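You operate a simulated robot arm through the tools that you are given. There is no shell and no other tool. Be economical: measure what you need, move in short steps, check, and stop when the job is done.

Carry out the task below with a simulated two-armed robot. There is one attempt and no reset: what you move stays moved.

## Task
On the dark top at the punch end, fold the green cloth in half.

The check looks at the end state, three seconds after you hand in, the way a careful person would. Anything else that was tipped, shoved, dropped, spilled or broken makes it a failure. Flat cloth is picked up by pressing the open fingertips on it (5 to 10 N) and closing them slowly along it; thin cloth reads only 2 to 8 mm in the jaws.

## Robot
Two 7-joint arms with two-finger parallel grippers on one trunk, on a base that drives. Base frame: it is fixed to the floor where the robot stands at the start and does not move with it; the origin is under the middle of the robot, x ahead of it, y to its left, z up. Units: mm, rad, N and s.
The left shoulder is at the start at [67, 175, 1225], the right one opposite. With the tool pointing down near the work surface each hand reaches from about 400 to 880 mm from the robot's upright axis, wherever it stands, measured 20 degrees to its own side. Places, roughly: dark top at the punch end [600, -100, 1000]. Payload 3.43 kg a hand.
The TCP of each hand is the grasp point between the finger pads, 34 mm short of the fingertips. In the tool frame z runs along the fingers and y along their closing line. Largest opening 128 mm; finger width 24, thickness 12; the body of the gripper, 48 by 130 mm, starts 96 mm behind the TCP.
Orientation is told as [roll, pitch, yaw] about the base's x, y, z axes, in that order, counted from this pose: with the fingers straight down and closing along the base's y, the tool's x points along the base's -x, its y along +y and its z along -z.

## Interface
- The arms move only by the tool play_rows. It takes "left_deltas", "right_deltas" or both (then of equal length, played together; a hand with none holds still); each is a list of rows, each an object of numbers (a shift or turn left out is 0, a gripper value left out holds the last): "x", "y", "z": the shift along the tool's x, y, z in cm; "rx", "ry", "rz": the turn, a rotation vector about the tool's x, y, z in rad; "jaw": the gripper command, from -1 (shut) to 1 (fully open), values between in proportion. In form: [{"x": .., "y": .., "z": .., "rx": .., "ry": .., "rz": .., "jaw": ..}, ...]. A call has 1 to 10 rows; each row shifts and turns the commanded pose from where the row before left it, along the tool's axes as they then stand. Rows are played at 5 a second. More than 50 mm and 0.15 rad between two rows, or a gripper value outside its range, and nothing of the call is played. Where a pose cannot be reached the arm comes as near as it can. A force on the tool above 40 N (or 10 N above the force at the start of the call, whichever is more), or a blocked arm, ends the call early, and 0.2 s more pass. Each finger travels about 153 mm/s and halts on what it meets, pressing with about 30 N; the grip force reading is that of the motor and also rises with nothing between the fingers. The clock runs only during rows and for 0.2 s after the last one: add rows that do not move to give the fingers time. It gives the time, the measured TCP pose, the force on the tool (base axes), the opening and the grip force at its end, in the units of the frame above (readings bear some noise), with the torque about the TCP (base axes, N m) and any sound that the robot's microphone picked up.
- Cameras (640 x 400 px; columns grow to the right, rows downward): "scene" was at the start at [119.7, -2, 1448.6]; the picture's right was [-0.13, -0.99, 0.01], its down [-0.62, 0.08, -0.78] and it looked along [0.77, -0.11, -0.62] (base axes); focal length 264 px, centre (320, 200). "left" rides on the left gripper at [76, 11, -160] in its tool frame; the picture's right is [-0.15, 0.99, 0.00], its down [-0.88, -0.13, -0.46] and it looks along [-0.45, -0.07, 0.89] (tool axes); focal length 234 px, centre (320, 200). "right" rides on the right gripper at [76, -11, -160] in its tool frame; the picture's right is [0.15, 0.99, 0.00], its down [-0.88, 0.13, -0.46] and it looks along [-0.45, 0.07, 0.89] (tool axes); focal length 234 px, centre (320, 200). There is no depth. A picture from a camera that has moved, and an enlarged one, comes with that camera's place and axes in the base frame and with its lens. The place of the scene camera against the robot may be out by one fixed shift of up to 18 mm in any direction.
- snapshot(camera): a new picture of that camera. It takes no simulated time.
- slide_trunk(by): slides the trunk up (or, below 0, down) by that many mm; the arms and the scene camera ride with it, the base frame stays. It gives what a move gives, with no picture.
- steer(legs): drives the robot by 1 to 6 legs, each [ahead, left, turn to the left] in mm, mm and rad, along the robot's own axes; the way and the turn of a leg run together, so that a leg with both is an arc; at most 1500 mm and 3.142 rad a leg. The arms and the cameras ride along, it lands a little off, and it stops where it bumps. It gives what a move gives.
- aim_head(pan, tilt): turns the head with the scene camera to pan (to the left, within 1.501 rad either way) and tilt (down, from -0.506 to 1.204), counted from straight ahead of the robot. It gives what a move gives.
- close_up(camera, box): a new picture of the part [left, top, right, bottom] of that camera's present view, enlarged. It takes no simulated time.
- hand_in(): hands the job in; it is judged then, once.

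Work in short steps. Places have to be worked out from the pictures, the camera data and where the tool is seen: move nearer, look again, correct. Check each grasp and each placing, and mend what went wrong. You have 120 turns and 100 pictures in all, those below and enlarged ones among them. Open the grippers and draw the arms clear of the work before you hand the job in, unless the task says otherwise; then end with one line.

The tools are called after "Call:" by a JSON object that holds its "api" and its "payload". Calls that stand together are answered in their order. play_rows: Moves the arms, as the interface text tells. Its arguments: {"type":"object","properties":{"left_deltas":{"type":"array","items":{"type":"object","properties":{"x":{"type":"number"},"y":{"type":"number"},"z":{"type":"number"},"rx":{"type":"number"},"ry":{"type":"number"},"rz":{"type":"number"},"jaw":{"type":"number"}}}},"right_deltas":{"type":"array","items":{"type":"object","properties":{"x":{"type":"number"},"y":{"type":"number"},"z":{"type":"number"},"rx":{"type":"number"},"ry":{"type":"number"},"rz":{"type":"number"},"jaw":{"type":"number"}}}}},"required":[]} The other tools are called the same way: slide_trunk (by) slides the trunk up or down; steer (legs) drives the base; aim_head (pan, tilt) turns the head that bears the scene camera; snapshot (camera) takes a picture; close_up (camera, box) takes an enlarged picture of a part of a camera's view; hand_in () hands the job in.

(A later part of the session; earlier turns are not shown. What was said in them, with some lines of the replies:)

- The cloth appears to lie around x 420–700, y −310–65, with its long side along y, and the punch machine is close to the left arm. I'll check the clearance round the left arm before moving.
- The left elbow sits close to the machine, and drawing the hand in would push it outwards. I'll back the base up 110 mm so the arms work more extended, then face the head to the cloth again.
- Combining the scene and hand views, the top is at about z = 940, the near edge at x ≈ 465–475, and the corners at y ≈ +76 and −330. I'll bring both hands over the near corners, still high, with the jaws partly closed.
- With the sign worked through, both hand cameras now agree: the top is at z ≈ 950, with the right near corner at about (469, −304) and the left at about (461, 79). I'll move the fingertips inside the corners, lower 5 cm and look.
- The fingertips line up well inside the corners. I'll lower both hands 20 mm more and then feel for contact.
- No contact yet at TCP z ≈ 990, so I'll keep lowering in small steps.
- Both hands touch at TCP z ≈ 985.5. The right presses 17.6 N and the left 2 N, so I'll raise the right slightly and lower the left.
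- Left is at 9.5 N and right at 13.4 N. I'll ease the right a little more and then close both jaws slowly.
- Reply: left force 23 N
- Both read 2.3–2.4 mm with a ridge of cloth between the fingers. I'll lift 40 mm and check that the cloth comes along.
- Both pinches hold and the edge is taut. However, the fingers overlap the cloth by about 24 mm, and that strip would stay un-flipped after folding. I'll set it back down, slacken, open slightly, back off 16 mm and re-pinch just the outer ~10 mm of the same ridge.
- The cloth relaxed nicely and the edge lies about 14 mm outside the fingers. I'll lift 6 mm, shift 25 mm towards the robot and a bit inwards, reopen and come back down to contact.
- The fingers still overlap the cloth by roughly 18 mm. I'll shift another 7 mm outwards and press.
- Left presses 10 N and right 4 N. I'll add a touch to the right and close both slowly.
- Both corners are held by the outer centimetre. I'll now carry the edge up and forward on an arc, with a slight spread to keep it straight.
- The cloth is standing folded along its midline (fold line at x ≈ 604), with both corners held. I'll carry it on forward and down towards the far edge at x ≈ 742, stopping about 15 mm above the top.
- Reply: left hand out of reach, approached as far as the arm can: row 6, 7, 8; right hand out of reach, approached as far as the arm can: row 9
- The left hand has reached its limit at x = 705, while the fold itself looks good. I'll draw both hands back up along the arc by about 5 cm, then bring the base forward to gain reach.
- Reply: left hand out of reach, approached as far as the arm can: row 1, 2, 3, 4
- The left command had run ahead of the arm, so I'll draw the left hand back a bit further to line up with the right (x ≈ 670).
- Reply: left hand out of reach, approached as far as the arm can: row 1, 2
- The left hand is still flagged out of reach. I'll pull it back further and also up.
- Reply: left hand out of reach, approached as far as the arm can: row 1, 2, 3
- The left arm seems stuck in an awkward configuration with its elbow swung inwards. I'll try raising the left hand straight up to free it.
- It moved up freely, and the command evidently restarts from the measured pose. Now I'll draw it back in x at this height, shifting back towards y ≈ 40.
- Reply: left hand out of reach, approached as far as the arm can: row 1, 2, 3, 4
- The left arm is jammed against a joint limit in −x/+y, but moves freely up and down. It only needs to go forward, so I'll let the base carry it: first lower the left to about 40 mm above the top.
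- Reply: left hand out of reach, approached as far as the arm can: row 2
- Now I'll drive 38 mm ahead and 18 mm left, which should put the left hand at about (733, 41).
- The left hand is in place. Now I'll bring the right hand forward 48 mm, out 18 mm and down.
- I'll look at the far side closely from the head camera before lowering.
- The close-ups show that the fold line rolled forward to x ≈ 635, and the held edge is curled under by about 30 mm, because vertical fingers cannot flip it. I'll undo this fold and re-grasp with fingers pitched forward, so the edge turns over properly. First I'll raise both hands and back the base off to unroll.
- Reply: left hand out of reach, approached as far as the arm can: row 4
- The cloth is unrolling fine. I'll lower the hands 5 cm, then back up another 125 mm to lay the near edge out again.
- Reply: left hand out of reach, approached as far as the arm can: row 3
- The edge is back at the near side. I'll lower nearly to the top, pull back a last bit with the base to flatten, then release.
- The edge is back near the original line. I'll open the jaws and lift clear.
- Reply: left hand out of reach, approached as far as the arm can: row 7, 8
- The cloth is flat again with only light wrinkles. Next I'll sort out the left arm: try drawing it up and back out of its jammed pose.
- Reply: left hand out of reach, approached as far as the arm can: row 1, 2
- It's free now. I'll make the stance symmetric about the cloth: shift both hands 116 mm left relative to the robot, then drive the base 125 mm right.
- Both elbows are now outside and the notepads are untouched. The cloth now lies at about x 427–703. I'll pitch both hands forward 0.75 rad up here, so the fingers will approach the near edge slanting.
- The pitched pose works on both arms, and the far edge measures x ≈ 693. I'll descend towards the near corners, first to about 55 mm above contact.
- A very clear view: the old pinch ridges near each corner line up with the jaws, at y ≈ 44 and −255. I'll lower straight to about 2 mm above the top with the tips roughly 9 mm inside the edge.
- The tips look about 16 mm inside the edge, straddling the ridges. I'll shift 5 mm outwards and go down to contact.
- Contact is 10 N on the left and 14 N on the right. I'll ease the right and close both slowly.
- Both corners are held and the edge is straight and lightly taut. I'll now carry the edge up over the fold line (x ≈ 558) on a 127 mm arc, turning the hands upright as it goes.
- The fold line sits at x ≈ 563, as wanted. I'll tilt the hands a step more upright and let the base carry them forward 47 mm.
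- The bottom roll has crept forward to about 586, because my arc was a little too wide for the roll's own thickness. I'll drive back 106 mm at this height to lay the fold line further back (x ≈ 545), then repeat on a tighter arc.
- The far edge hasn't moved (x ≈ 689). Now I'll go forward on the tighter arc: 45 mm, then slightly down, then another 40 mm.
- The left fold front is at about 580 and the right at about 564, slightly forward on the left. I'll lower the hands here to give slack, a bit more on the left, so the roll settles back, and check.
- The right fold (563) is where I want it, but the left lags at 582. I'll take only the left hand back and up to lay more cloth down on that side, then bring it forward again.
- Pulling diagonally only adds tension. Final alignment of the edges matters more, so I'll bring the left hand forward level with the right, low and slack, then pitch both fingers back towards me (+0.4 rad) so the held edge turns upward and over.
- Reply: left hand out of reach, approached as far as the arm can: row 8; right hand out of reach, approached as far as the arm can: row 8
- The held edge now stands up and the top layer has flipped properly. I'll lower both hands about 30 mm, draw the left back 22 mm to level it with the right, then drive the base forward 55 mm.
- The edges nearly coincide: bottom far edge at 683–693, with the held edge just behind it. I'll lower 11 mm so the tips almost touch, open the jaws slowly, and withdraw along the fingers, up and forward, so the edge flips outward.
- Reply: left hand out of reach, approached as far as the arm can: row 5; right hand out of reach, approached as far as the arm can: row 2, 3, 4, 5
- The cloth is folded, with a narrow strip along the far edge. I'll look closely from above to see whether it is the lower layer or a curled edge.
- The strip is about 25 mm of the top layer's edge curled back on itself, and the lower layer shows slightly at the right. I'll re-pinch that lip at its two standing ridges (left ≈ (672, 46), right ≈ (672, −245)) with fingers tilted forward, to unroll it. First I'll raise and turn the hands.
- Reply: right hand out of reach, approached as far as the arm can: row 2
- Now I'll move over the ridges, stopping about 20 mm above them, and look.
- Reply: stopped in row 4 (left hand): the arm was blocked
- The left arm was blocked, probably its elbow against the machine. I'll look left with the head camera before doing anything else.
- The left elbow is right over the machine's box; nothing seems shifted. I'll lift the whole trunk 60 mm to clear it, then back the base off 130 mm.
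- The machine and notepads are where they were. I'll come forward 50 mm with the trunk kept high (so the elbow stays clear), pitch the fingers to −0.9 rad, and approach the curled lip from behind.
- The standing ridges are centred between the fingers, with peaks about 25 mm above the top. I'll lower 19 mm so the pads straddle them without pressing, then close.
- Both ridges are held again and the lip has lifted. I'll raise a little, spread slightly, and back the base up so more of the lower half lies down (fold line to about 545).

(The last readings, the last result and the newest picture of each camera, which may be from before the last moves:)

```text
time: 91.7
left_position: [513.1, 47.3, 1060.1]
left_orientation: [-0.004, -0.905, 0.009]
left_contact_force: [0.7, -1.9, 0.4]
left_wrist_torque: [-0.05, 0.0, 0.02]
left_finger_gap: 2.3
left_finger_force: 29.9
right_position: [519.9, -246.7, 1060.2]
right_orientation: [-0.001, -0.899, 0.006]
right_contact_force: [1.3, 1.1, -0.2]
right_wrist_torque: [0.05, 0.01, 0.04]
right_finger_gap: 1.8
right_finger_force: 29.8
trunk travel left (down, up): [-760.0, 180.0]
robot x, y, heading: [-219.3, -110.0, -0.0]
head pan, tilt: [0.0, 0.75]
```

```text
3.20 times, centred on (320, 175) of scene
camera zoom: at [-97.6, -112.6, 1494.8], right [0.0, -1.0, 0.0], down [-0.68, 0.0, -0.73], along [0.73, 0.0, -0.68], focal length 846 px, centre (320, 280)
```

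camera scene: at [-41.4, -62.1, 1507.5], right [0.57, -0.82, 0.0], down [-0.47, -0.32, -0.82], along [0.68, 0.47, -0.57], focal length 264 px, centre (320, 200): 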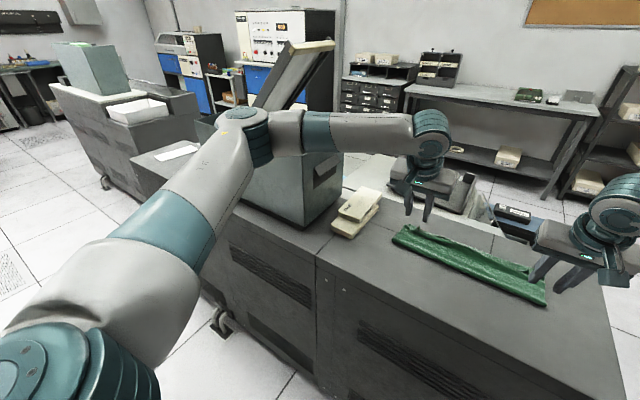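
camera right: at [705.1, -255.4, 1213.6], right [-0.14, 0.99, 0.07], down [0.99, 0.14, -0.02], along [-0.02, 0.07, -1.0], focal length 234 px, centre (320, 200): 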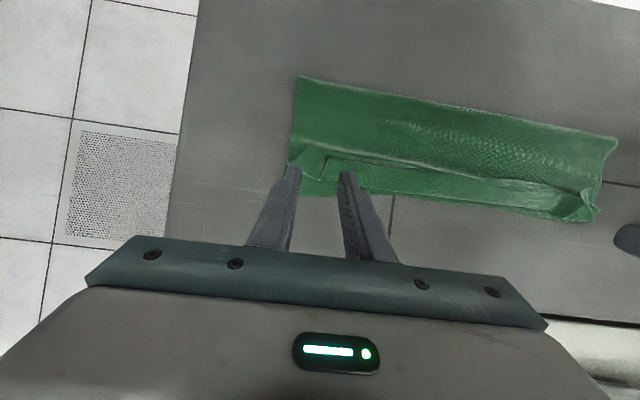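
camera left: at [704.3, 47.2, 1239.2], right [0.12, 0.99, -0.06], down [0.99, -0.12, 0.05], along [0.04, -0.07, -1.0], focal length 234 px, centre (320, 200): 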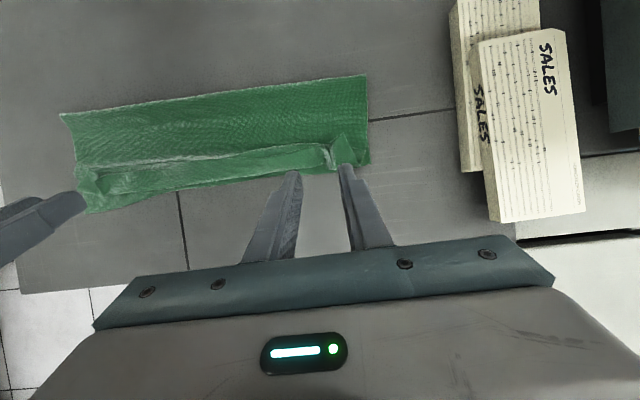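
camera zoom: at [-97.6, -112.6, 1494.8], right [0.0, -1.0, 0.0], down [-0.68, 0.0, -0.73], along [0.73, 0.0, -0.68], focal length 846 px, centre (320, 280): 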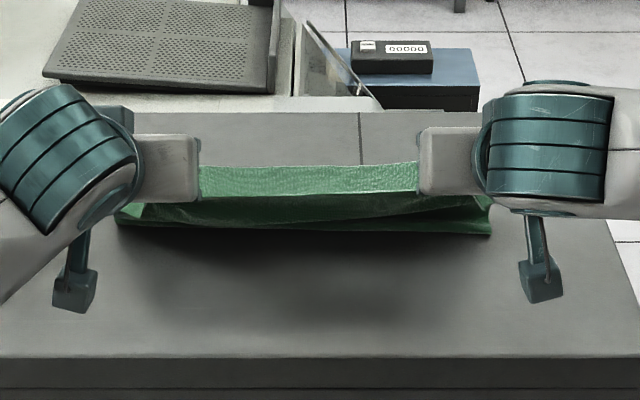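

The top edge is straight and taut, and the lower layer lies flat behind it. I'll turn the hands towards upright about the grip point, then move forward 45 mm net (base +70, arms −25, keeping reach in hand).

Call:
{"api": "play_rows", "payload": {"left_deltas": [{"x": -0.39, "z": 0.12, "ry": 0.15}, {"x": -0.41, "z": 0.06, "ry": 0.15}, {"x": -0.41, "ry": 0.15}, {"x": -0.41, "z": -0.06, "ry": 0.15}, {}], "right_deltas": [{"x": -0.39, "z": 0.12, "ry": 0.15}, {"x": -0.41, "z": 0.06, "ry": 0.15}, {"x": -0.41, "ry": 0.15}, {"x": -0.41, "z": -0.06, "ry": 0.15}, {}]}}

Call:
{"api": "steer", "payload": {"legs": [[45, 0, 0]]}}

Call:
{"api": "play_rows", "payload": {"left_deltas": [{"x": 1.2, "z": -0.2, "ry": 0.13}, {"x": 1.2, "z": 0.1, "ry": 0.13}, {"z": 0.5, "ry": 0.13}], "right_deltas": [{"x": 1.2, "z": -0.2, "ry": 0.13}, {"x": 1.2, "z": 0.1, "ry": 0.13}, {"z": 0.5, "ry": 0.13}]}}

Call:
{"api": "steer", "payload": {"legs": [[60, 0, 0]]}}

Call:
{"api": "snapshot", "payload": {"camera": "left"}}

```text
time: 92.9
left_position: [525.3, 46.1, 1070.2]
left_orientation: [-0.003, -0.306, 0.006]
left_contact_force: [-0.4, 0.4, -0.7]
left_wrist_torque: [-0.04, -0.01, -0.01]
left_finger_gap: 2.2
left_finger_force: 29.8
right_position: [532.8, -244.6, 1070.8]
right_orientation: [-0.001, -0.299, 0.003]
right_contact_force: [0.1, 0.5, 0.4]
right_wrist_torque: [0.02, 0.02, 0.0]
right_finger_gap: 1.7
right_finger_force: 29.5
trunk travel left (down, up): [-760.0, 180.0]
robot x, y, heading: [-221.1, -105.3, 0.004]
head pan, tilt: [0.0, 0.75]
```

```text
time: 93.8
left_position: [567.4, 45.9, 1075.0]
left_orientation: [-0.003, -0.31, 0.007]
left_contact_force: [0.2, -0.7, -0.1]
left_wrist_torque: [-0.04, -0.04, 0.02]
left_finger_gap: 2.0
left_finger_force: 30.3
right_position: [573.8, -244.6, 1074.1]
right_orientation: [-0.002, -0.305, 0.002]
right_contact_force: [-0.9, 0.4, 0.2]
right_wrist_torque: [0.03, -0.02, -0.01]
right_finger_gap: 1.9
right_finger_force: 30.0
trunk travel left (down, up): [-760.0, 180.0]
robot x, y, heading: [-173.6, -108.7, 0.001]
head pan, tilt: [0.0, 0.75]
```

```text
time: 94.6
left_position: [550.4, 45.9, 1057.0]
left_orientation: [-0.001, 0.087, 0.007]
left_contact_force: [1.3, 0.0, -0.2]
left_wrist_torque: [-0.02, 0.04, 0.0]
left_finger_gap: 2.1
left_finger_force: 29.8
right_position: [557.6, -244.7, 1057.5]
right_orientation: [-0.001, 0.096, 0.005]
right_contact_force: [0.0, 0.5, -0.5]
right_wrist_torque: [0.07, 0.02, -0.02]
right_finger_gap: 1.9
right_finger_force: 29.9
trunk travel left (down, up): [-760.0, 180.0]
robot x, y, heading: [-175.2, -106.5, -0.004]
head pan, tilt: [0.0, 0.75]
```

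```text
time: 95.6
left_position: [603.3, 47.1, 1062.1]
left_orientation: [-0.004, 0.08, 0.007]
left_contact_force: [0.0, -0.8, 0.3]
left_wrist_torque: [0.02, -0.05, 0.02]
left_finger_gap: 2.1
left_finger_force: 30.2
right_position: [611.3, -243.5, 1064.0]
right_orientation: [-0.002, 0.085, 0.005]
right_contact_force: [0.6, 0.5, -0.1]
right_wrist_torque: [0.0, -0.06, 0.0]
right_finger_gap: 1.9
right_finger_force: 30.1
trunk travel left (down, up): [-760.0, 180.0]
robot x, y, heading: [-112.8, -108.4, -0.001]
head pan, tilt: [0.0, 0.75]
```

```text
11 pictures are left
camera left: at [541.1, 57.9, 1227.4], right [0.14, 0.99, -0.01], down [0.92, -0.12, 0.38], along [0.38, -0.07, -0.92], focal length 234 px, centre (320, 200)
```

left: 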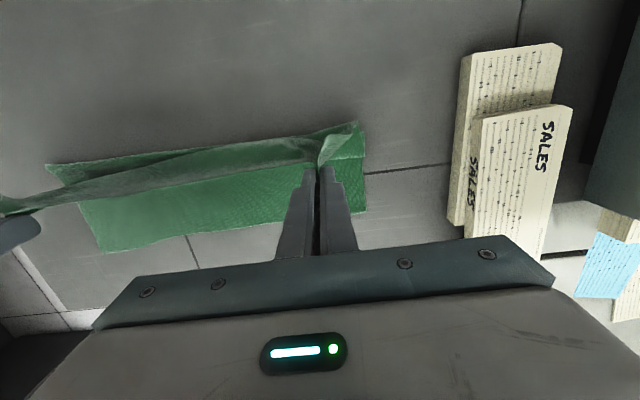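

All is steady. I'll continue: rotate to +0.44, lower 33 mm, drive 70 mm forward, then lower further and go another 25 mm.

Call:
{"api": "play_rows", "payload": {"left_deltas": [{"x": 0.44, "z": 1.14, "ry": 0.12}, {"x": 0.3, "z": 1.18, "ry": 0.12}, {"x": 0.15, "z": 1.2, "ry": 0.12}], "right_deltas": [{"x": 0.44, "z": 1.14, "ry": 0.12}, {"x": 0.3, "z": 1.18, "ry": 0.12}, {"x": 0.15, "z": 1.2, "ry": 0.12}]}}

Call:
{"api": "steer", "payload": {"legs": [[70, 0, 0]]}}

Call:
{"api": "play_rows", "payload": {"left_deltas": [{"x": -0.6, "z": 1.25}, {"x": -0.6, "z": 1.25}, {}], "right_deltas": [{"x": -0.6, "z": 1.25}, {"x": -0.6, "z": 1.25}, {}]}}

Call:
{"api": "steer", "payload": {"legs": [[25, 0, 0]]}}

Call:
{"api": "snapshot", "payload": {"camera": "left"}}

```text
time: 96.4
left_position: [592.3, 46.9, 1025.9]
left_orientation: [-0.003, 0.447, 0.008]
left_contact_force: [0.4, -0.1, -0.4]
left_wrist_torque: [-0.02, 0.04, 0.03]
left_finger_gap: 2.1
left_finger_force: 29.9
right_position: [598.8, -243.2, 1025.3]
right_orientation: [-0.001, 0.455, 0.006]
right_contact_force: [0.6, 0.6, -0.3]
right_wrist_torque: [0.02, 0.01, 0.01]
right_finger_gap: 1.9
right_finger_force: 30.0
trunk travel left (down, up): [-760.0, 180.0]
robot x, y, heading: [-115.1, -108.6, 0.003]
head pan, tilt: [0.0, 0.75]
```

```text
time: 97.4
left_position: [655.7, 46.4, 1028.5]
left_orientation: [-0.004, 0.441, 0.005]
left_contact_force: [0.4, -0.7, 0.8]
left_wrist_torque: [-0.01, -0.01, 0.04]
left_finger_gap: 2.4
left_finger_force: 30.0
right_position: [663.3, -243.5, 1028.8]
right_orientation: [-0.002, 0.449, 0.006]
right_contact_force: [0.4, 0.5, -0.3]
right_wrist_torque: [0.01, 0.0, -0.02]
right_finger_gap: 1.7
right_finger_force: 30.1
trunk travel left (down, up): [-760.0, 180.0]
robot x, y, heading: [-47.5, -109.7, 0.0]
head pan, tilt: [0.0, 0.75]
```

```text
time: 98.2
left_position: [659.3, 46.3, 997.6]
left_orientation: [-0.004, 0.444, 0.004]
left_contact_force: [0.2, -0.3, -0.1]
left_wrist_torque: [-0.01, 0.0, 0.02]
left_finger_gap: 2.4
left_finger_force: 30.0
right_position: [665.2, -243.2, 998.2]
right_orientation: [-0.001, 0.45, 0.005]
right_contact_force: [0.2, 0.6, 0.0]
right_wrist_torque: [0.01, 0.0, -0.02]
right_finger_gap: 2.1
right_finger_force: 30.3
trunk travel left (down, up): [-760.0, 180.0]
robot x, y, heading: [-48.0, -107.7, 0.005]
head pan, tilt: [0.0, 0.75]
```

```text
time: 99.0
left_position: [679.7, 45.0, 1002.1]
left_orientation: [-0.002, 0.438, 0.006]
left_contact_force: [-0.4, 0.0, 0.0]
left_wrist_torque: [0.0, -0.08, 0.0]
left_finger_gap: 2.1
left_finger_force: 30.2
right_position: [686.2, -243.4, 1003.1]
right_orientation: [-0.001, 0.444, 0.006]
right_contact_force: [-0.3, -0.2, 0.7]
right_wrist_torque: [0.04, -0.08, 0.0]
right_finger_gap: 2.0
right_finger_force: 30.2
trunk travel left (down, up): [-760.0, 180.0]
robot x, y, heading: [-25.6, -107.4, 0.003]
head pan, tilt: [0.0, 0.75]
```

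```text
10 pictures are left
camera left: at [678.9, 57.3, 1178.3], right [0.13, 0.99, -0.07], down [0.99, -0.12, 0.04], along [0.03, -0.07, -1.0], focal length 234 px, centre (320, 200)
```

left: 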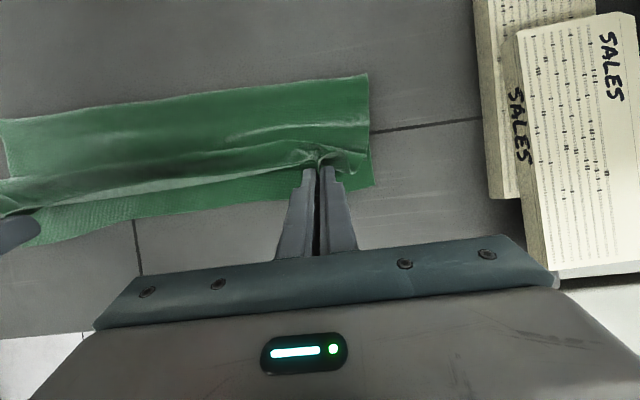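

I'll take an enlarged look at the held edge.

Call:
{"api": "close_up", "payload": {"camera": "left", "box": [120, 60, 400, 235]}}

```text
2.29 times, centred on (260, 148) of left
camera zoom: at [678.9, 57.3, 1178.3], right [0.13, 0.99, -0.07], down [0.99, -0.12, 0.04], along [0.03, -0.07, -1.0], focal length 535 px, centre (457, 320)
```

zoom: 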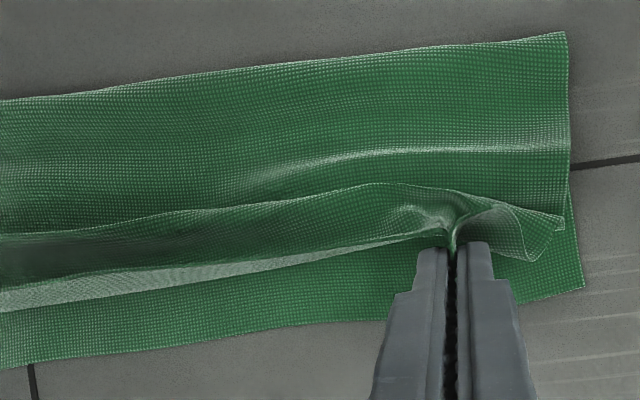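

The corner flap now droops forward over the grip, as wanted, and sits about 20 mm short of the lower edge. I'll drive 18 mm forward, lower to just above contact, release, and withdraw upward.

Call:
{"api": "steer", "payload": {"legs": [[18, 0, 0]]}}

Call:
{"api": "play_rows", "payload": {"left_deltas": [{"x": -0.25, "z": 0.5}, {"x": -0.25, "z": 0.5}, {}, {"jaw": -0.9}, {"jaw": -0.8}, {"jaw": -0.65}, {"jaw": -0.5}, {}], "right_deltas": [{"x": -0.25, "z": 0.5}, {"x": -0.25, "z": 0.5}, {}, {"jaw": -0.9}, {"jaw": -0.8}, {"jaw": -0.65}, {"jaw": -0.5}, {}]}}

Call:
{"api": "play_rows", "payload": {"left_deltas": [{"x": 0.2, "z": -0.5}, {"x": 0.4, "z": -0.9}, {"x": 0.8, "z": -1.8}, {"x": 1.2, "z": -2.6}, {"x": 1.2, "z": -2.6}, {}], "right_deltas": [{"x": 0.2, "z": -0.5}, {"x": 0.4, "z": -0.9}, {"x": 0.8, "z": -1.8}, {"x": 1.2, "z": -2.6}, {"x": 1.2, "z": -2.6}, {}]}}

Call:
{"api": "close_up", "payload": {"camera": "left", "box": [40, 60, 400, 260]}}

```text
time: 99.8
left_position: [697.9, 45.4, 1000.4]
left_orientation: [-0.004, 0.441, 0.005]
left_contact_force: [-1.1, 0.7, 0.3]
left_wrist_torque: [0.01, -0.05, 0.03]
left_finger_gap: 2.2
left_finger_force: 30.6
right_position: [705.2, -242.2, 1001.1]
right_orientation: [0.0, 0.448, 0.004]
right_contact_force: [0.6, 1.1, 0.3]
right_wrist_torque: [0.02, -0.05, -0.04]
right_finger_gap: 1.8
right_finger_force: 30.4
trunk travel left (down, up): [-760.0, 180.0]
robot x, y, heading: [-6.0, -109.3, 0.005]
head pan, tilt: [0.0, 0.75]
```

```text
time: 101.6
left_position: [699.7, 44.5, 988.7]
left_orientation: [-0.004, 0.444, 0.005]
left_contact_force: [-1.1, 0.2, 0.7]
left_wrist_torque: [0.01, 0.01, 0.0]
left_finger_gap: 32.0
left_finger_force: 0.2
right_position: [705.5, -243.6, 989.2]
right_orientation: [0.0, 0.451, 0.005]
right_contact_force: [1.0, -0.1, 0.7]
right_wrist_torque: [0.01, 0.06, -0.01]
right_finger_gap: 32.2
right_finger_force: 0.0
trunk travel left (down, up): [-760.0, 180.0]
robot x, y, heading: [-6.0, -108.0, 0.001]
head pan, tilt: [0.0, 0.75]
```

```text
time: 103.0
left_position: [702.0, 45.9, 1080.1]
left_orientation: [-0.003, 0.443, 0.004]
left_contact_force: [0.1, -0.4, 0.6]
left_wrist_torque: [0.0, 0.05, 0.0]
left_finger_gap: 32.0
left_finger_force: 0.1
right_position: [710.3, -242.2, 1084.5]
right_orientation: [0.001, 0.45, 0.006]
right_contact_force: [-0.5, 1.1, -0.3]
right_wrist_torque: [0.01, 0.01, -0.01]
right_finger_gap: 32.1
right_finger_force: 0.2
trunk travel left (down, up): [-760.0, 180.0]
robot x, y, heading: [-7.4, -111.5, 0.003]
head pan, tilt: [0.0, 0.75]
```

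```text
1.78 times, centred on (220, 160) of left
camera zoom: at [703.1, 57.4, 1256.7], right [0.13, 0.99, -0.07], down [0.99, -0.12, 0.03], along [0.03, -0.07, -1.0], focal length 416 px, centre (498, 271)
```

zoom: 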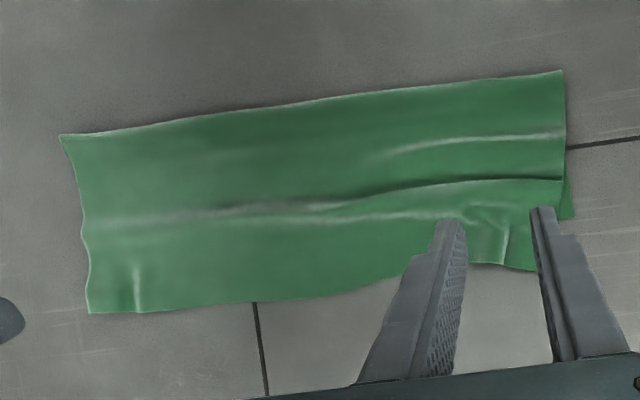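

The top layer is now flipped and lies flat. It overshoots the lower edge somewhat (≈28 mm at the left, ≈14 mm at the right). I'll back off 200 mm and look at the whole.

Call:
{"api": "steer", "payload": {"legs": [[-200, 0, 0]]}}

Call:
{"api": "play_rows", "payload": {"left_deltas": [{"ry": -0.11}, {"ry": -0.11}, {"ry": -0.11}, {"ry": -0.11}, {"z": -3}, {"z": -3}, {"x": 4}, {"x": 4}, {}], "right_deltas": [{"ry": -0.11}, {"ry": -0.11}, {"ry": -0.11}, {"ry": -0.11}, {"z": -3}, {"z": -3}, {"x": 4}, {"x": 4}, {}]}}

Call:
{"api": "snapshot", "payload": {"camera": "scene"}}

```text
time: 104.6
left_position: [502.5, 45.3, 1079.1]
left_orientation: [-0.002, 0.444, 0.005]
left_contact_force: [0.8, -1.3, -0.3]
left_wrist_torque: [0.04, 0.02, 0.01]
left_finger_gap: 32.1
left_finger_force: 0.1
right_position: [511.4, -241.9, 1082.2]
right_orientation: [-0.001, 0.451, 0.003]
right_contact_force: [0.6, 0.7, -0.1]
right_wrist_torque: [-0.03, 0.01, 0.03]
right_finger_gap: 31.9
right_finger_force: 0.0
trunk travel left (down, up): [-760.0, 180.0]
robot x, y, heading: [-208.0, -108.3, -0.002]
head pan, tilt: [0.0, 0.75]
```

```text
time: 106.6
left_position: [423.6, 43.8, 1141.7]
left_orientation: [-0.003, 0.005, 0.006]
left_contact_force: [0.7, 0.8, -0.2]
left_wrist_torque: [0.02, 0.02, -0.01]
left_finger_gap: 31.8
left_finger_force: 0.0
right_position: [431.6, -242.6, 1141.5]
right_orientation: [-0.001, 0.01, 0.003]
right_contact_force: [-0.4, -0.9, -0.4]
right_wrist_torque: [0.05, 0.0, -0.04]
right_finger_gap: 32.1
right_finger_force: 0.1
trunk travel left (down, up): [-760.0, 180.0]
robot x, y, heading: [-205.1, -107.3, 0.006]
head pan, tilt: [0.0, 0.75]
```

```text
7 pictures are left
camera scene: at [-83.7, -112.4, 1494.7], right [0.0, -1.0, 0.0], down [-0.68, 0.0, -0.73], along [0.73, 0.0, -0.68], focal length 264 px, centre (320, 200)
```

scene: 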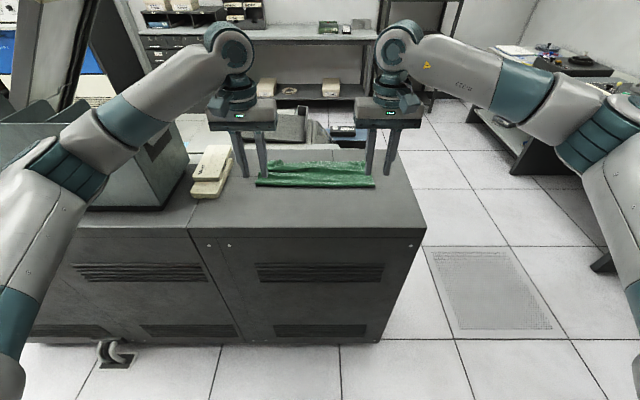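

The fold looks good and everything else is undisturbed. One enlarged check of the result.

Call:
{"api": "close_up", "payload": {"camera": "scene", "box": [235, 140, 395, 210]}}

Call:
{"api": "snapshot", "payload": {"camera": "right"}}

```text
4.00 times, centred on (315, 175) of scene
camera zoom: at [-83.7, -112.4, 1494.7], right [0.0, -1.0, 0.0], down [-0.68, 0.0, -0.73], along [0.73, 0.0, -0.68], focal length 1058 px, centre (340, 300)
```

zoom: 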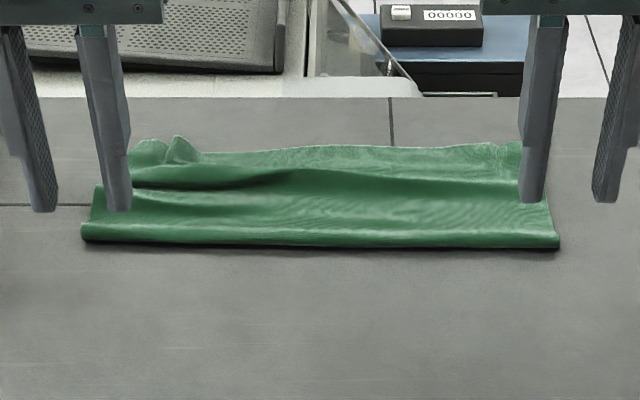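

```text
5 pictures are left
camera right: at [358.9, -253.2, 1302.8], right [-0.15, 0.99, 0.0], down [0.89, 0.13, 0.45], along [0.44, 0.07, -0.9], focal length 234 px, centre (320, 200)
```

right: 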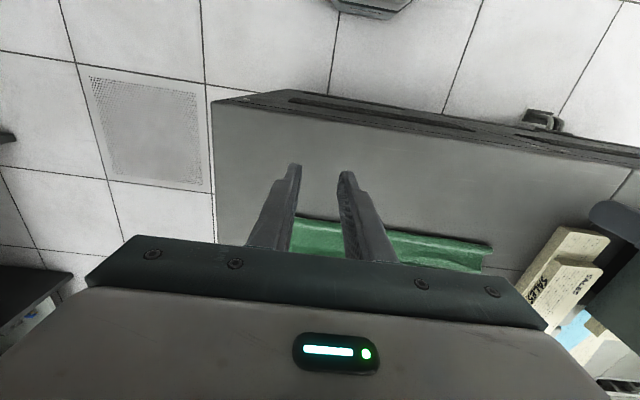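

The cloth is folded over its full width, with only mild wrinkles, and nothing else has moved. I'll back away so the arms are clear of the top and open the grippers fully.

Call:
{"api": "steer", "payload": {"legs": [[-180, 0, 0]]}}

Call:
{"api": "play_rows", "payload": {"left_deltas": [{"jaw": 0.3}, {"jaw": 1}, {}, {}, {}], "right_deltas": [{"jaw": 0.3}, {"jaw": 1}, {}, {}, {}]}}

Call:
{"api": "close_up", "payload": {"camera": "scene", "box": [160, 80, 440, 255]}}

```text
time: 108.1
left_position: [247.5, 43.3, 1142.8]
left_orientation: [-0.003, 0.005, 0.002]
left_contact_force: [-0.2, 0.1, -0.3]
left_wrist_torque: [-0.01, 0.02, -0.03]
left_finger_gap: 32.1
left_finger_force: 0.0
right_position: [255.8, -244.2, 1142.2]
right_orientation: [0.0, 0.012, 0.001]
right_contact_force: [0.5, -0.6, 0.8]
right_wrist_torque: [-0.03, 0.0, 0.01]
right_finger_gap: 32.1
right_finger_force: 0.0
trunk travel left (down, up): [-760.0, 180.0]
robot x, y, heading: [-386.4, -107.5, -0.004]
head pan, tilt: [0.0, 0.75]
```

```text
time: 109.3
left_position: [245.3, 42.4, 1142.2]
left_orientation: [-0.003, 0.003, 0.004]
left_contact_force: [-1.2, 0.3, 0.2]
left_wrist_torque: [0.01, -0.04, -0.02]
left_finger_gap: 128.2
left_finger_force: 0.0
right_position: [253.0, -244.4, 1143.0]
right_orientation: [0.0, 0.011, 0.002]
right_contact_force: [-0.3, 0.2, -0.1]
right_wrist_torque: [-0.01, -0.04, -0.05]
right_finger_gap: 128.0
right_finger_force: 0.0
trunk travel left (down, up): [-760.0, 180.0]
robot x, y, heading: [-385.0, -106.6, -0.002]
head pan, tilt: [0.0, 0.75]
```

```text
2.29 times, centred on (300, 168) of scene
camera zoom: at [-263.2, -112.7, 1495.0], right [0.0, -1.0, 0.0], down [-0.68, 0.0, -0.73], along [0.73, 0.0, -0.68], focal length 604 px, centre (366, 274)
```

zoom: 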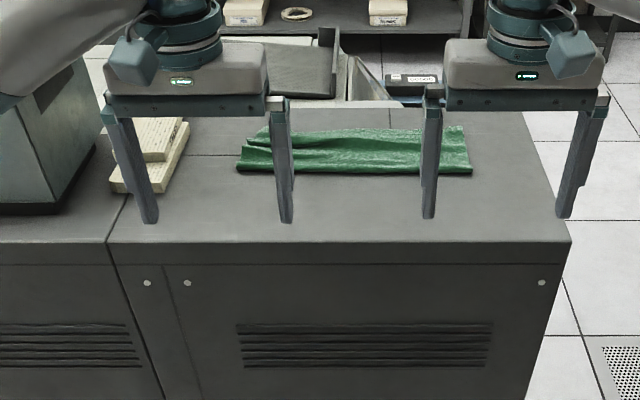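

The cloth is folded, the arms are clear and the grippers are open, so I'm handing in.

Call:
{"api": "hand_in", "payload": {}}

```text
The job is handed in.
```

The green cloth is folded in half on the dark top, but not perfectly squarely: the top layer overshoots the lower edge by about 28 mm at the left and 14 mm at the right, and a few wrinkles remain. While I was repositioning, the left arm was blocked once, probably by its elbow meeting the machine. Pictures taken afterwards showed the machine and the notepads unmoved.
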